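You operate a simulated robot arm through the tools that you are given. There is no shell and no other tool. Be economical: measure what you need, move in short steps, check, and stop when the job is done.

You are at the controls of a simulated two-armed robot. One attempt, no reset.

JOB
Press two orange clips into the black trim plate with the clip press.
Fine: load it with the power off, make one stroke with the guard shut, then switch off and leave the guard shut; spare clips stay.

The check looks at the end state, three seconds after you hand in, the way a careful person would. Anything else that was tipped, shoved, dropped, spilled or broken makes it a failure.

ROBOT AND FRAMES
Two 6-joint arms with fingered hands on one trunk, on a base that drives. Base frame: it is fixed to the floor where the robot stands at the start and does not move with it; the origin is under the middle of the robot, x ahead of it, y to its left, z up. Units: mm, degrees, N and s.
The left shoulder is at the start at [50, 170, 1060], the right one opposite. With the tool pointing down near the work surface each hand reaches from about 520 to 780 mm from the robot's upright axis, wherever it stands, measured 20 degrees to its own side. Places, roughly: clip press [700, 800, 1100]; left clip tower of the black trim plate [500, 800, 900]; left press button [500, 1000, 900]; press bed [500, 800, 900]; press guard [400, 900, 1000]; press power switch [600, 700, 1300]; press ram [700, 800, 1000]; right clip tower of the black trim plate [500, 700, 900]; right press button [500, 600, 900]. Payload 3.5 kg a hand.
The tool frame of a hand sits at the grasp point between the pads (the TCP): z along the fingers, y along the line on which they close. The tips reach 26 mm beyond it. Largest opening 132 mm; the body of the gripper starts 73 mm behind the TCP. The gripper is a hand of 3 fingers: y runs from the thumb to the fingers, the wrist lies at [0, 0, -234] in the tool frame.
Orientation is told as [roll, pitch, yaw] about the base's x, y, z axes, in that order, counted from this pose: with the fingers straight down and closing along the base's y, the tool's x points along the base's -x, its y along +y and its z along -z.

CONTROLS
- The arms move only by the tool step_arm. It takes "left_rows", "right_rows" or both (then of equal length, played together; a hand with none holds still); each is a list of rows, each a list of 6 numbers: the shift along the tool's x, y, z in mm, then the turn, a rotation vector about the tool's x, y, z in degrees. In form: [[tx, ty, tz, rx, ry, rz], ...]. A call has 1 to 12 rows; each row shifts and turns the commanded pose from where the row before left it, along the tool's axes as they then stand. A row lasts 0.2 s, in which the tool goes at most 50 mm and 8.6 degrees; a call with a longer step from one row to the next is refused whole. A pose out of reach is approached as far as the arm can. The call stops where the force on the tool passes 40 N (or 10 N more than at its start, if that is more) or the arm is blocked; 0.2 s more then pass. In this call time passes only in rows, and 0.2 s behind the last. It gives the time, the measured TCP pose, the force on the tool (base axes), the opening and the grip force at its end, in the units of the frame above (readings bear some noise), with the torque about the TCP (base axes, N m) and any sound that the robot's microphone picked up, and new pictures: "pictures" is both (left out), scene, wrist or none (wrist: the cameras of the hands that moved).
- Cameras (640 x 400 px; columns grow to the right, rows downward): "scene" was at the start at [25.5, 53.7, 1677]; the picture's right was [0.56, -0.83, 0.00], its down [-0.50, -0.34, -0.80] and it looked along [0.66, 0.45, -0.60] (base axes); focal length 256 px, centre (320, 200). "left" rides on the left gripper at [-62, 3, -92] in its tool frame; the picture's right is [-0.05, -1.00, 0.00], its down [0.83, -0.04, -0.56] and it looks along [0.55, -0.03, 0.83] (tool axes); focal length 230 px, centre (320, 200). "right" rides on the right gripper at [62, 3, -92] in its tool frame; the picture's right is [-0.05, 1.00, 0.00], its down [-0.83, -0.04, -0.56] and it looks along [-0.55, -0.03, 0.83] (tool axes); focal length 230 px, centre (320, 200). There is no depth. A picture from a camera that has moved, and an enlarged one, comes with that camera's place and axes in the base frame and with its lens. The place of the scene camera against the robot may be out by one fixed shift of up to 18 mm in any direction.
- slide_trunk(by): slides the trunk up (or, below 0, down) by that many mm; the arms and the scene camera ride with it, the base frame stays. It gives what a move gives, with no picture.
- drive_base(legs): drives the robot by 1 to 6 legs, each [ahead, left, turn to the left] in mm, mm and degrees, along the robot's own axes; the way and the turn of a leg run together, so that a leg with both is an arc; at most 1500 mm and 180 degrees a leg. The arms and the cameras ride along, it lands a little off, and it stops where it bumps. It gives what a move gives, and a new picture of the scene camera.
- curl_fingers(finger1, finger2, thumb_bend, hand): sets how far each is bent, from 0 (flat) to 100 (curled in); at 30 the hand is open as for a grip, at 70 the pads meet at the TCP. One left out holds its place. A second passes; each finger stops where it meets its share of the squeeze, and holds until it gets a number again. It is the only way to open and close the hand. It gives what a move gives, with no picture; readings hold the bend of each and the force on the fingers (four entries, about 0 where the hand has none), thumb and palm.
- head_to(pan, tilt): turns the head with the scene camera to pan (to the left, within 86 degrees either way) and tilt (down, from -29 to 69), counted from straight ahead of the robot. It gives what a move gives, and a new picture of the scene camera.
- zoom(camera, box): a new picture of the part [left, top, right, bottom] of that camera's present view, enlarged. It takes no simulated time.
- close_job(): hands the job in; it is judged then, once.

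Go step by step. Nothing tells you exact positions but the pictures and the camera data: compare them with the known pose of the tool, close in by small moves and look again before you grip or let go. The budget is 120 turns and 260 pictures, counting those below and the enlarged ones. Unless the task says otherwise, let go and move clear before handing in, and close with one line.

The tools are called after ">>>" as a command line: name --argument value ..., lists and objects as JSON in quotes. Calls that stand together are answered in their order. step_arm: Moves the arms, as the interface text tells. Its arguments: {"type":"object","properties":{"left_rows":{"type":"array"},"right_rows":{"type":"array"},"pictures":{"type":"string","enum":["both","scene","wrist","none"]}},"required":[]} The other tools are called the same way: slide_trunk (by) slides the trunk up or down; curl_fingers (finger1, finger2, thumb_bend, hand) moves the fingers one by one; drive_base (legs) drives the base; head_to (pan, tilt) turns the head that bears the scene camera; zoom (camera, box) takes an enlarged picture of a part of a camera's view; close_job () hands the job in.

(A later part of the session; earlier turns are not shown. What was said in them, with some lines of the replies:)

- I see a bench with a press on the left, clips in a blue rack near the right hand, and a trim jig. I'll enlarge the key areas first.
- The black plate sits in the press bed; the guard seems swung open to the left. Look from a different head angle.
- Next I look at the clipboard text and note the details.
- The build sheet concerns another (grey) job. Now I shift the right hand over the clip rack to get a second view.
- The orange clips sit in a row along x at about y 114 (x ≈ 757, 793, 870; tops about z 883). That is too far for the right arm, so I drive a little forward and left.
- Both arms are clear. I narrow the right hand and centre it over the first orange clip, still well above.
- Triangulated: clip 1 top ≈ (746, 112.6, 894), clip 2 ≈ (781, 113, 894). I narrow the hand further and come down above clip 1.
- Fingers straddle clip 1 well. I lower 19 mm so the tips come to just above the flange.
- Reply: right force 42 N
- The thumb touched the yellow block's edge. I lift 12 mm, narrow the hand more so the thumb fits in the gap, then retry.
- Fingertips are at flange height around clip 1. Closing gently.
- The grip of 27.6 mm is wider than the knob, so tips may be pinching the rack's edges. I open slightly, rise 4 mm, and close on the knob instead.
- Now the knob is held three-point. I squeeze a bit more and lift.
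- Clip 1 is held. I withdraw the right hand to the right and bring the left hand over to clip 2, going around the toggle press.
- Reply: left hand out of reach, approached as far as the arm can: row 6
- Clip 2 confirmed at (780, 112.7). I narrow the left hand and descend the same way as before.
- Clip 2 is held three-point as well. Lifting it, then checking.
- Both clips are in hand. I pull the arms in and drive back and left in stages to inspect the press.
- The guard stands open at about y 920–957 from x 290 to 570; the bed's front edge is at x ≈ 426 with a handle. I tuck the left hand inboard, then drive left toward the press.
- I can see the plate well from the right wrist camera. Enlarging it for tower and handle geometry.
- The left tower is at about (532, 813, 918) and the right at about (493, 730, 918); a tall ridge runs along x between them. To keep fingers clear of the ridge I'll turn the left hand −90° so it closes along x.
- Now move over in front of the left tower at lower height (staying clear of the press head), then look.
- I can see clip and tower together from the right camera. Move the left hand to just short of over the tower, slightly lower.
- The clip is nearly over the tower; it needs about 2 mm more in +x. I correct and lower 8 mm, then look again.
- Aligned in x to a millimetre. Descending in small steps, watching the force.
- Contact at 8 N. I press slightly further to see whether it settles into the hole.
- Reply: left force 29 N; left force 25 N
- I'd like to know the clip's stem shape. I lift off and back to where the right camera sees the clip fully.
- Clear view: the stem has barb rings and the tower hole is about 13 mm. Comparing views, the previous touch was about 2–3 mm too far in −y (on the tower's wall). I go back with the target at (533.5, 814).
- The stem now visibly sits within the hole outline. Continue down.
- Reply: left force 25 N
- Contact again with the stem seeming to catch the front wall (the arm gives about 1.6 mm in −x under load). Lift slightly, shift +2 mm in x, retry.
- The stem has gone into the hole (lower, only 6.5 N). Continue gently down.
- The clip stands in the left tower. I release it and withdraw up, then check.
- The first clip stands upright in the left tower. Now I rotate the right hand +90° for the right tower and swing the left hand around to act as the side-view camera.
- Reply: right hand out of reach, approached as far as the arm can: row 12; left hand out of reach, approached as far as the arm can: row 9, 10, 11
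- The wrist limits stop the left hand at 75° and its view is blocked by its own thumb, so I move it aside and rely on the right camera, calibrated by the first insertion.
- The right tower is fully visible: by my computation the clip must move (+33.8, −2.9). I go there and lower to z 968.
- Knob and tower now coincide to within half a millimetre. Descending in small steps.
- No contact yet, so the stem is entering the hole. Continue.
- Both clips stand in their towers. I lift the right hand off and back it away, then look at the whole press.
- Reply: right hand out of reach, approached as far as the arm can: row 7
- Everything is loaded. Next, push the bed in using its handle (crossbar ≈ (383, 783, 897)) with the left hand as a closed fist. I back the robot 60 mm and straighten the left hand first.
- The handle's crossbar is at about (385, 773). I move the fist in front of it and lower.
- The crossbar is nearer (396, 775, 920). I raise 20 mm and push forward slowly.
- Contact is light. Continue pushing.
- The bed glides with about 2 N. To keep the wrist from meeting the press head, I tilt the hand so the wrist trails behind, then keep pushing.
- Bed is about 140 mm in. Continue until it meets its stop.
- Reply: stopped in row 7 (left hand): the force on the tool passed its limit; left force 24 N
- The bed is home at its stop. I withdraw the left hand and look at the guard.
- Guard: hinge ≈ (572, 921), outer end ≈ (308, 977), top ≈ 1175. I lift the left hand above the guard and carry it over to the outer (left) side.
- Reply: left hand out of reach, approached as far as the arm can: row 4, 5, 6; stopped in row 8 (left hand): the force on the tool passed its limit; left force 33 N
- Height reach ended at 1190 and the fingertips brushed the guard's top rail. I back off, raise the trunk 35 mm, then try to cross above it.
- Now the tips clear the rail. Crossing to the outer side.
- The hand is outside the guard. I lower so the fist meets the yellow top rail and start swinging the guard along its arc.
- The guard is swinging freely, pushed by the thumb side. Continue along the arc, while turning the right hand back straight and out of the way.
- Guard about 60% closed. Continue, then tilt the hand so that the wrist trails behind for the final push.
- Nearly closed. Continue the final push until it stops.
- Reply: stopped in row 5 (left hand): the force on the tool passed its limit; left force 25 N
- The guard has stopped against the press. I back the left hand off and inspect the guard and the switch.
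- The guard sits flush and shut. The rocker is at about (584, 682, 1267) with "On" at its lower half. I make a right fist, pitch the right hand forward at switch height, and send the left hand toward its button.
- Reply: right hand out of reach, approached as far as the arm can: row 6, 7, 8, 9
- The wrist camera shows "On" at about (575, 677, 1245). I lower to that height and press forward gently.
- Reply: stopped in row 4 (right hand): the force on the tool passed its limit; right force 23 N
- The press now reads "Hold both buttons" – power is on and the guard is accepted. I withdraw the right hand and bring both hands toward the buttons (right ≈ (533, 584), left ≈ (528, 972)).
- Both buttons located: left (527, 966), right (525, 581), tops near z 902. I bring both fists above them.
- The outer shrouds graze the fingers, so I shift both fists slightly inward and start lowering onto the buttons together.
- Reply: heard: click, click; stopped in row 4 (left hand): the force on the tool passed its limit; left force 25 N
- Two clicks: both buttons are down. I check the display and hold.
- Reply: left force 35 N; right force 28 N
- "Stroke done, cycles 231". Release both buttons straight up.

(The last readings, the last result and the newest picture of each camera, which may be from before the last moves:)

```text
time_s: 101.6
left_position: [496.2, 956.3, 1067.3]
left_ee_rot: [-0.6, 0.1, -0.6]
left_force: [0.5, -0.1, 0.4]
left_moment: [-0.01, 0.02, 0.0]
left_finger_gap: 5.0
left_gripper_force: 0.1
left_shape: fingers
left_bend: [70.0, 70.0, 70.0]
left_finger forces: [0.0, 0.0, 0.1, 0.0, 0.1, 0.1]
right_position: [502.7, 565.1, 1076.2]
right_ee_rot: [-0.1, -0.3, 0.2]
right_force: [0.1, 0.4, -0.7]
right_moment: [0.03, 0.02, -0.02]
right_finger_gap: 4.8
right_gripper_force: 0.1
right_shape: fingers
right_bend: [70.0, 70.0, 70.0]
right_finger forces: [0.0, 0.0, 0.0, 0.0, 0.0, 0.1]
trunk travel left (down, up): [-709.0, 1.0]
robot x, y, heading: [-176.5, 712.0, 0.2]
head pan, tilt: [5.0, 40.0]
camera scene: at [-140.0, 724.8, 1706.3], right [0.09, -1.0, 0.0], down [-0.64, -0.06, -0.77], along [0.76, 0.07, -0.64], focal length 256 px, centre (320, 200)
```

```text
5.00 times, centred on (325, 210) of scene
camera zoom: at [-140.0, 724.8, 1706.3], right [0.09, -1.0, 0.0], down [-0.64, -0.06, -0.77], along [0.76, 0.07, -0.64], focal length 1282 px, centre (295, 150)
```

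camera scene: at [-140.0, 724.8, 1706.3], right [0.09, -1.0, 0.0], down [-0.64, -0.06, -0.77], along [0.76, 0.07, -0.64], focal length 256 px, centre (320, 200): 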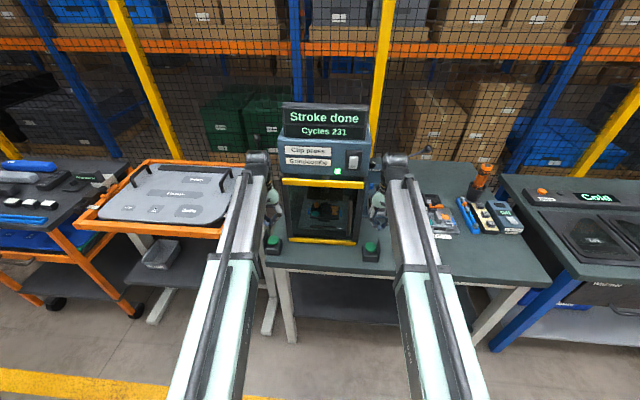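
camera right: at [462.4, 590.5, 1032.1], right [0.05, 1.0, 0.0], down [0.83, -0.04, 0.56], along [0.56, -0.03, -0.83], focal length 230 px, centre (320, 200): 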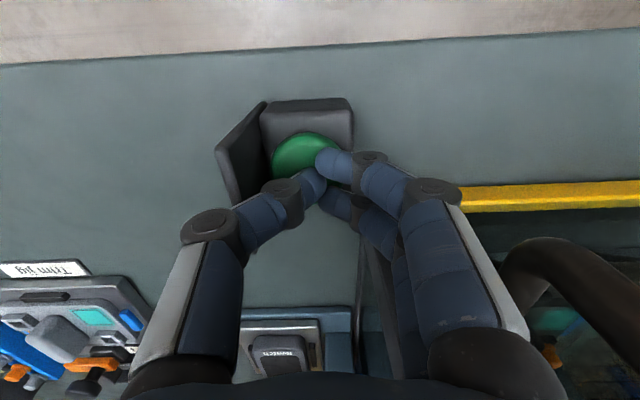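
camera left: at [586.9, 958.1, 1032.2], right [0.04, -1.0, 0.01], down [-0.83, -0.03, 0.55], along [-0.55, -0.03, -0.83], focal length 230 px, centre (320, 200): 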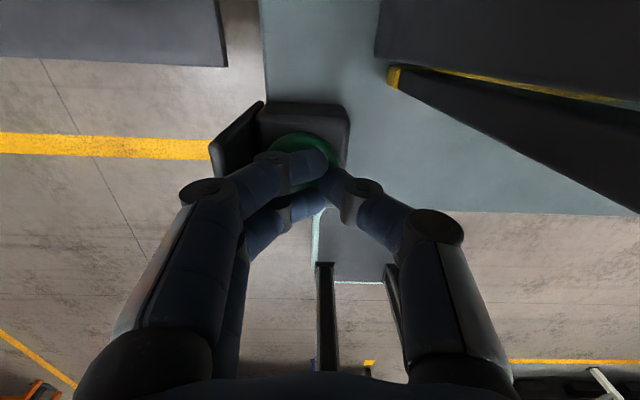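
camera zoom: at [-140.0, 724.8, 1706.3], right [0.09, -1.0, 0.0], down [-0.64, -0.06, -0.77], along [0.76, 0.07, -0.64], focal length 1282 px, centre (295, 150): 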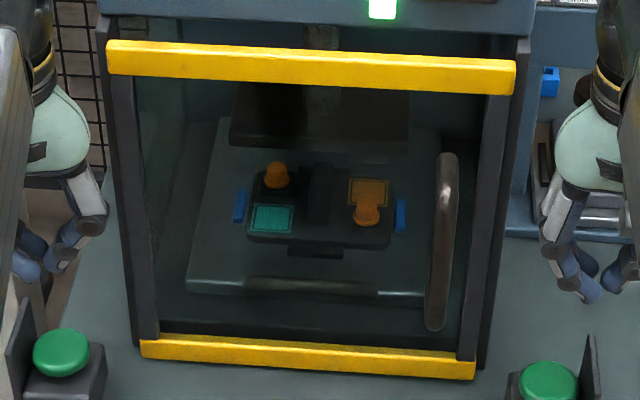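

Both clips have gone down with the stroke. Now I return the right hand to switch off, repeating the same approach but at the rocker's upper half.

>>> step_arm --right_rows '[[40, -5, -3, 0, 0, 0], [40, -5, -3, 0, 0, 0], [27, -5, 0, 0, 0, 0]]' --pictures "none"

>>> step_arm --right_rows '[[-8, 0, -15.5, 0, -8.18, 0], [-10.1, 0, -14.2, 0, -8.18, 0], [-12.1, 5, -12.6, 0, -8.18, 0], [-13.7, 10, -10.8, 0, -8.18, 0], [-15.1, 10, -8.7, 0, -8.18, 0], [-16.2, 10, -6.5, 0, -8.18, 0], [-16.9, 15, -4.2, 0, -8.18, 0], [-17.3, 15, -1.7, 0, -8.18, 0], [-17.4, 15, 0.9, 0, -8.18, 0], [-17.2, 18, 3.3, 0, -8.18, 0], [-16.4, 20, 5.7, 0, -8.2, 0]]' --pictures "wrist"

```text
time_s: 102.4
left_position: [496.5, 955.3, 1066.0]
left_ee_rot: [-0.5, -0.1, -0.5]
left_force: [0.8, 0.0, -0.2]
left_moment: [0.04, -0.02, -0.02]
left_finger_gap: 5.1
left_gripper_force: 0.1
left_shape: fingers
left_bend: [70.0, 70.0, 70.0]
left_finger forces: [0.0, 0.1, 0.0, 0.0, 0.0, 0.0]
right_position: [394.5, 552.2, 1080.8]
right_ee_rot: [-0.2, -0.3, 0.2]
right_force: [0.5, -0.3, 0.0]
right_moment: [0.02, -0.01, 0.0]
right_finger_gap: 5.3
right_gripper_force: 0.0
right_shape: fingers
right_bend: [70.0, 70.0, 70.0]
right_finger forces: [0.1, 0.0, 0.1, 0.0, 0.1, 0.0]
trunk travel left (down, up): [-709.0, 1.0]
robot x, y, heading: [-178.0, 715.3, 0.3]
head pan, tilt: [5.0, 40.0]
```

```text
time_s: 104.8
left_position: [497.4, 955.3, 1065.1]
left_ee_rot: [-0.6, 0.0, -0.5]
left_force: [-0.2, 0.3, 0.4]
left_moment: [0.02, -0.02, 0.0]
left_finger_gap: 5.1
left_gripper_force: 0.1
left_shape: fingers
left_bend: [70.0, 70.0, 70.0]
left_finger forces: [0.1, 0.0, 0.0, 0.0, 0.0, 0.1]
right_position: [519.3, 675.9, 1261.1]
right_ee_rot: [-150.5, -89.7, 150.7]
right_force: [0.9, -0.1, 0.7]
right_moment: [0.0, 0.01, 0.01]
right_finger_gap: 5.2
right_gripper_force: 0.0
right_shape: fingers
right_bend: [70.0, 70.0, 70.0]
right_finger forces: [0.0, 0.0, 0.0, 0.0, 0.0, 0.0]
right hand out of reach, approached as far as the arm can: row 6, 7, 8, 9
trunk travel left (down, up): [-709.0, 1.0]
robot x, y, heading: [-178.2, 712.1, 0.1]
head pan, tilt: [5.0, 40.0]
camera right: at [427.9, 678.2, 1199.0], right [-0.01, 1.0, 0.05], down [-0.56, -0.04, 0.83], along [0.83, -0.02, 0.56], focal length 230 px, centre (320, 200)
```

right: 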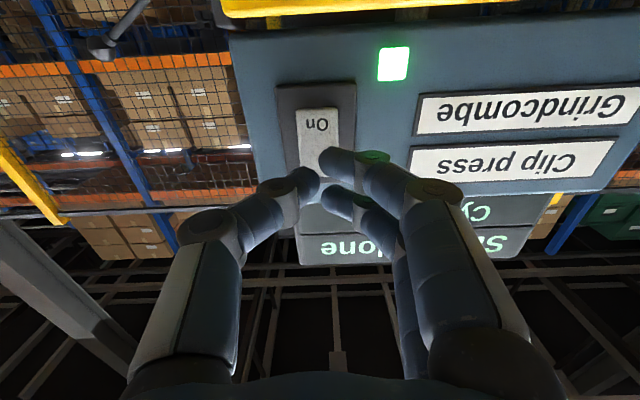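

>>> step_arm --right_rows '[[-16, -4, 0, 0, 0, 0], [0, 0, 10, 0, 0, 0], [0, 0, 10, 0, 0, 0], [0, 0, 5, 0, 0, 0], [0, 0, 4, 0, 0, 0], [0, 0, 4, 0, 0, 0], [0, 0, 4, 0, 0, 0]]' --pictures "both"

>>> zoom --camera "scene" --box '[270, 90, 390, 190]'

```text
time_s: 106.4
left_position: [495.6, 954.7, 1067.1]
left_ee_rot: [-0.6, 0.1, -0.5]
left_force: [-0.7, -0.1, -1.2]
left_moment: [0.02, -0.01, 0.01]
left_finger_gap: 5.1
left_gripper_force: 0.1
left_shape: fingers
left_bend: [70.0, 70.0, 70.0]
left_finger forces: [0.0, 0.0, 0.1, 0.0, 0.0, 0.1]
right_position: [554.4, 673.8, 1278.8]
right_ee_rot: [-160.1, -89.8, 160.3]
right_force: [-13.8, 2.1, -0.2]
right_moment: [0.06, 0.2, 0.07]
right_finger_gap: 4.4
right_gripper_force: 6.8
right_shape: fingers
right_bend: [71.0, 70.0, 70.0]
right_finger forces: [10.1, 0.1, 0.0, 0.0, 3.2, 0.0]
trunk travel left (down, up): [-709.0, 1.0]
robot x, y, heading: [-180.0, 712.4, -0.2]
head pan, tilt: [5.0, 40.0]
camera scene: at [-142.0, 725.3, 1706.3], right [0.09, -1.0, 0.0], down [-0.64, -0.06, -0.77], along [0.76, 0.07, -0.64], focal length 256 px, centre (320, 200)
camera right: at [462.7, 675.6, 1216.6], right [0.0, 1.0, 0.05], down [-0.56, -0.04, 0.83], along [0.83, -0.02, 0.56], focal length 230 px, centre (320, 200)
```

scene: 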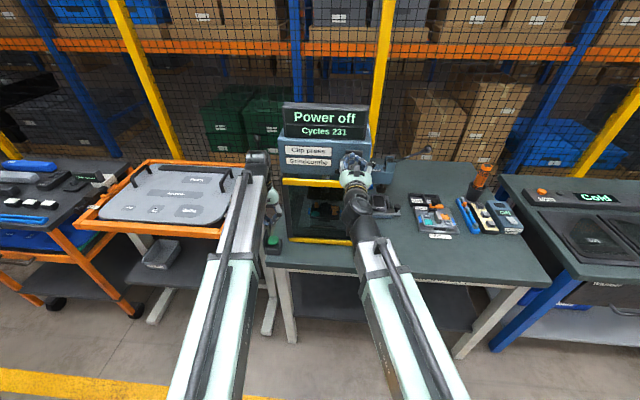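
right: 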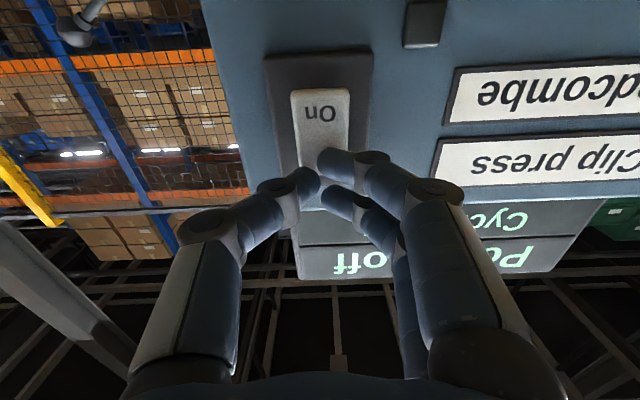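

```text
4.00 times, centred on (330, 140) of scene
camera zoom: at [-142.0, 725.3, 1706.3], right [0.09, -1.0, 0.0], down [-0.64, -0.06, -0.77], along [0.76, 0.07, -0.64], focal length 1025 px, centre (280, 440)
```

zoom: 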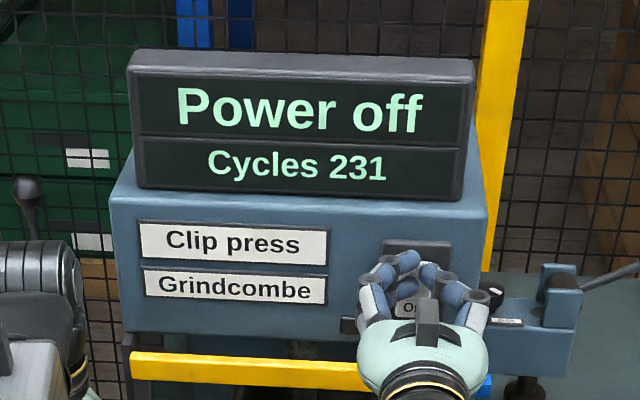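

Power is off, cycles 231. I pull the right hand straight back, drive the robot clear, and take a last look.

>>> step_arm --right_rows '[[0, 0, -15, 0, 0, 0], [0, 0, -35, 0, 0, 0], [0, 0, -40, 0, 0, 0]]' --left_rows '[[20, 0, -10, 0, 0, 0], [30, 0, -20, 0, 0, 0], [0, 0, 0, 0, 0, 0]]' --pictures "none"

>>> drive_base --legs '[[-120, 0, 0]]'

>>> zoom --camera "scene" --box '[250, 100, 400, 250]'

>>> zoom --camera "scene" --box '[380, 150, 520, 250]'

```text
time_s: 107.2
left_position: [447.5, 954.7, 1094.3]
left_ee_rot: [-0.6, 0.1, -0.5]
left_force: [-0.3, 0.0, 0.2]
left_moment: [-0.02, 0.03, -0.03]
left_finger_gap: 5.3
left_gripper_force: 0.0
left_shape: fingers
left_bend: [70.0, 70.0, 70.0]
left_finger forces: [0.1, 0.0, 0.0, 0.1, 0.0, 0.0]
right_position: [501.9, 682.8, 1282.7]
right_ee_rot: [-149.0, -89.7, 149.2]
right_force: [-0.5, 0.8, -0.1]
right_moment: [0.01, -0.02, 0.0]
right_finger_gap: 5.5
right_gripper_force: 0.1
right_shape: fingers
right_bend: [70.0, 70.0, 70.0]
right_finger forces: [0.0, 0.1, 0.0, 0.1, 0.0, 0.0]
right hand out of reach, approached as far as the arm can: row 3
trunk travel left (down, up): [-709.0, 1.0]
robot x, y, heading: [-178.1, 711.7, 0.3]
head pan, tilt: [5.0, 40.0]
```

```text
time_s: 108.5
left_position: [325.2, 956.1, 1094.1]
left_ee_rot: [-0.5, 0.1, -0.4]
left_force: [-0.7, -0.5, 0.0]
left_moment: [-0.02, -0.04, 0.0]
left_finger_gap: 5.2
left_gripper_force: 0.0
left_shape: fingers
left_bend: [70.0, 70.0, 70.0]
left_finger forces: [0.0, 0.0, 0.1, 0.1, 0.0, 0.0]
right_position: [379.9, 682.9, 1284.0]
right_ee_rot: [-162.8, -89.5, 163.1]
right_force: [-0.7, -0.8, 0.0]
right_moment: [0.02, 0.01, 0.02]
right_finger_gap: 5.5
right_gripper_force: 0.2
right_shape: fingers
right_bend: [70.0, 70.0, 70.0]
right_finger forces: [0.1, 0.1, 0.0, 0.0, 0.0, 0.0]
trunk travel left (down, up): [-709.0, 1.0]
robot x, y, heading: [-299.4, 713.8, 0.1]
head pan, tilt: [5.0, 40.0]
camera scene: at [-263.5, 724.7, 1706.4], right [0.09, -1.0, 0.0], down [-0.64, -0.06, -0.77], along [0.76, 0.07, -0.64], focal length 256 px, centre (320, 200)
```

scene: 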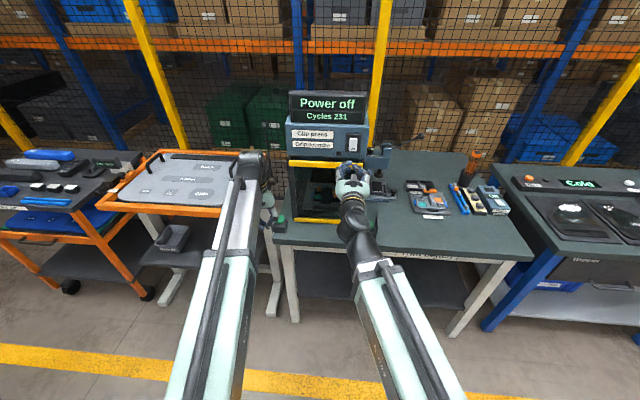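

```text
2.67 times, centred on (325, 175) of scene
camera zoom: at [-263.5, 724.7, 1706.4], right [0.09, -1.0, 0.0], down [-0.64, -0.06, -0.77], along [0.76, 0.07, -0.64], focal length 684 px, centre (307, 267)
```

zoom: 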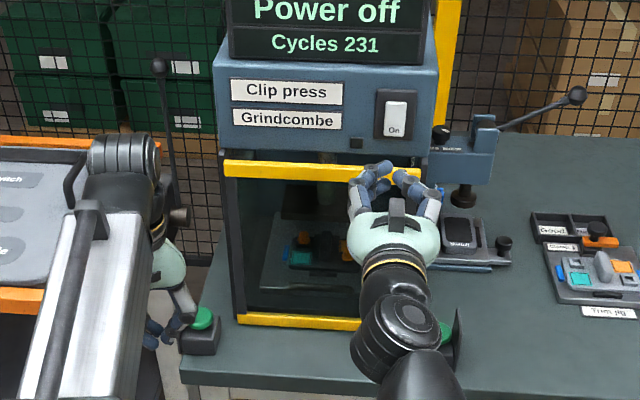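

```text
4.00 times, centred on (450, 200) of scene
camera zoom: at [-263.5, 724.7, 1706.4], right [0.09, -1.0, 0.0], down [-0.64, -0.06, -0.77], along [0.76, 0.07, -0.64], focal length 1025 px, centre (-200, 200)
```

zoom: 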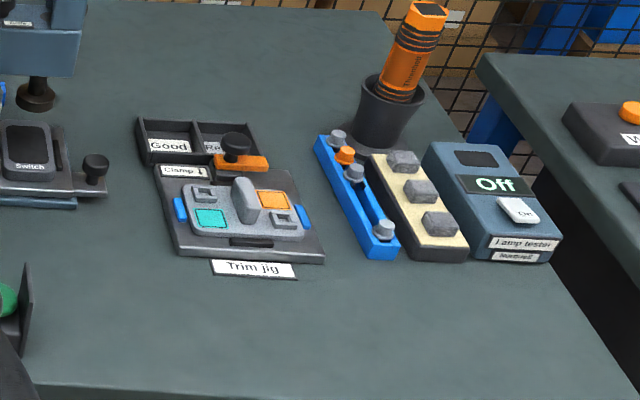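

Power is off, the guard is shut, one stroke was made (230 to 231), the spare clips are untouched in the rack and both hands are clear.

>>> close_job

```text
The job is handed in.
```

I pressed two orange clips into the black trim plate with one guarded stroke (the counter went from 230 to 231). The press is switched off and the guard is left shut. I judged the clips seated from the camera view through the guard and did not test them by touch. The spare clips are still in the rack, and I saw nothing else out of place in the last pictures.
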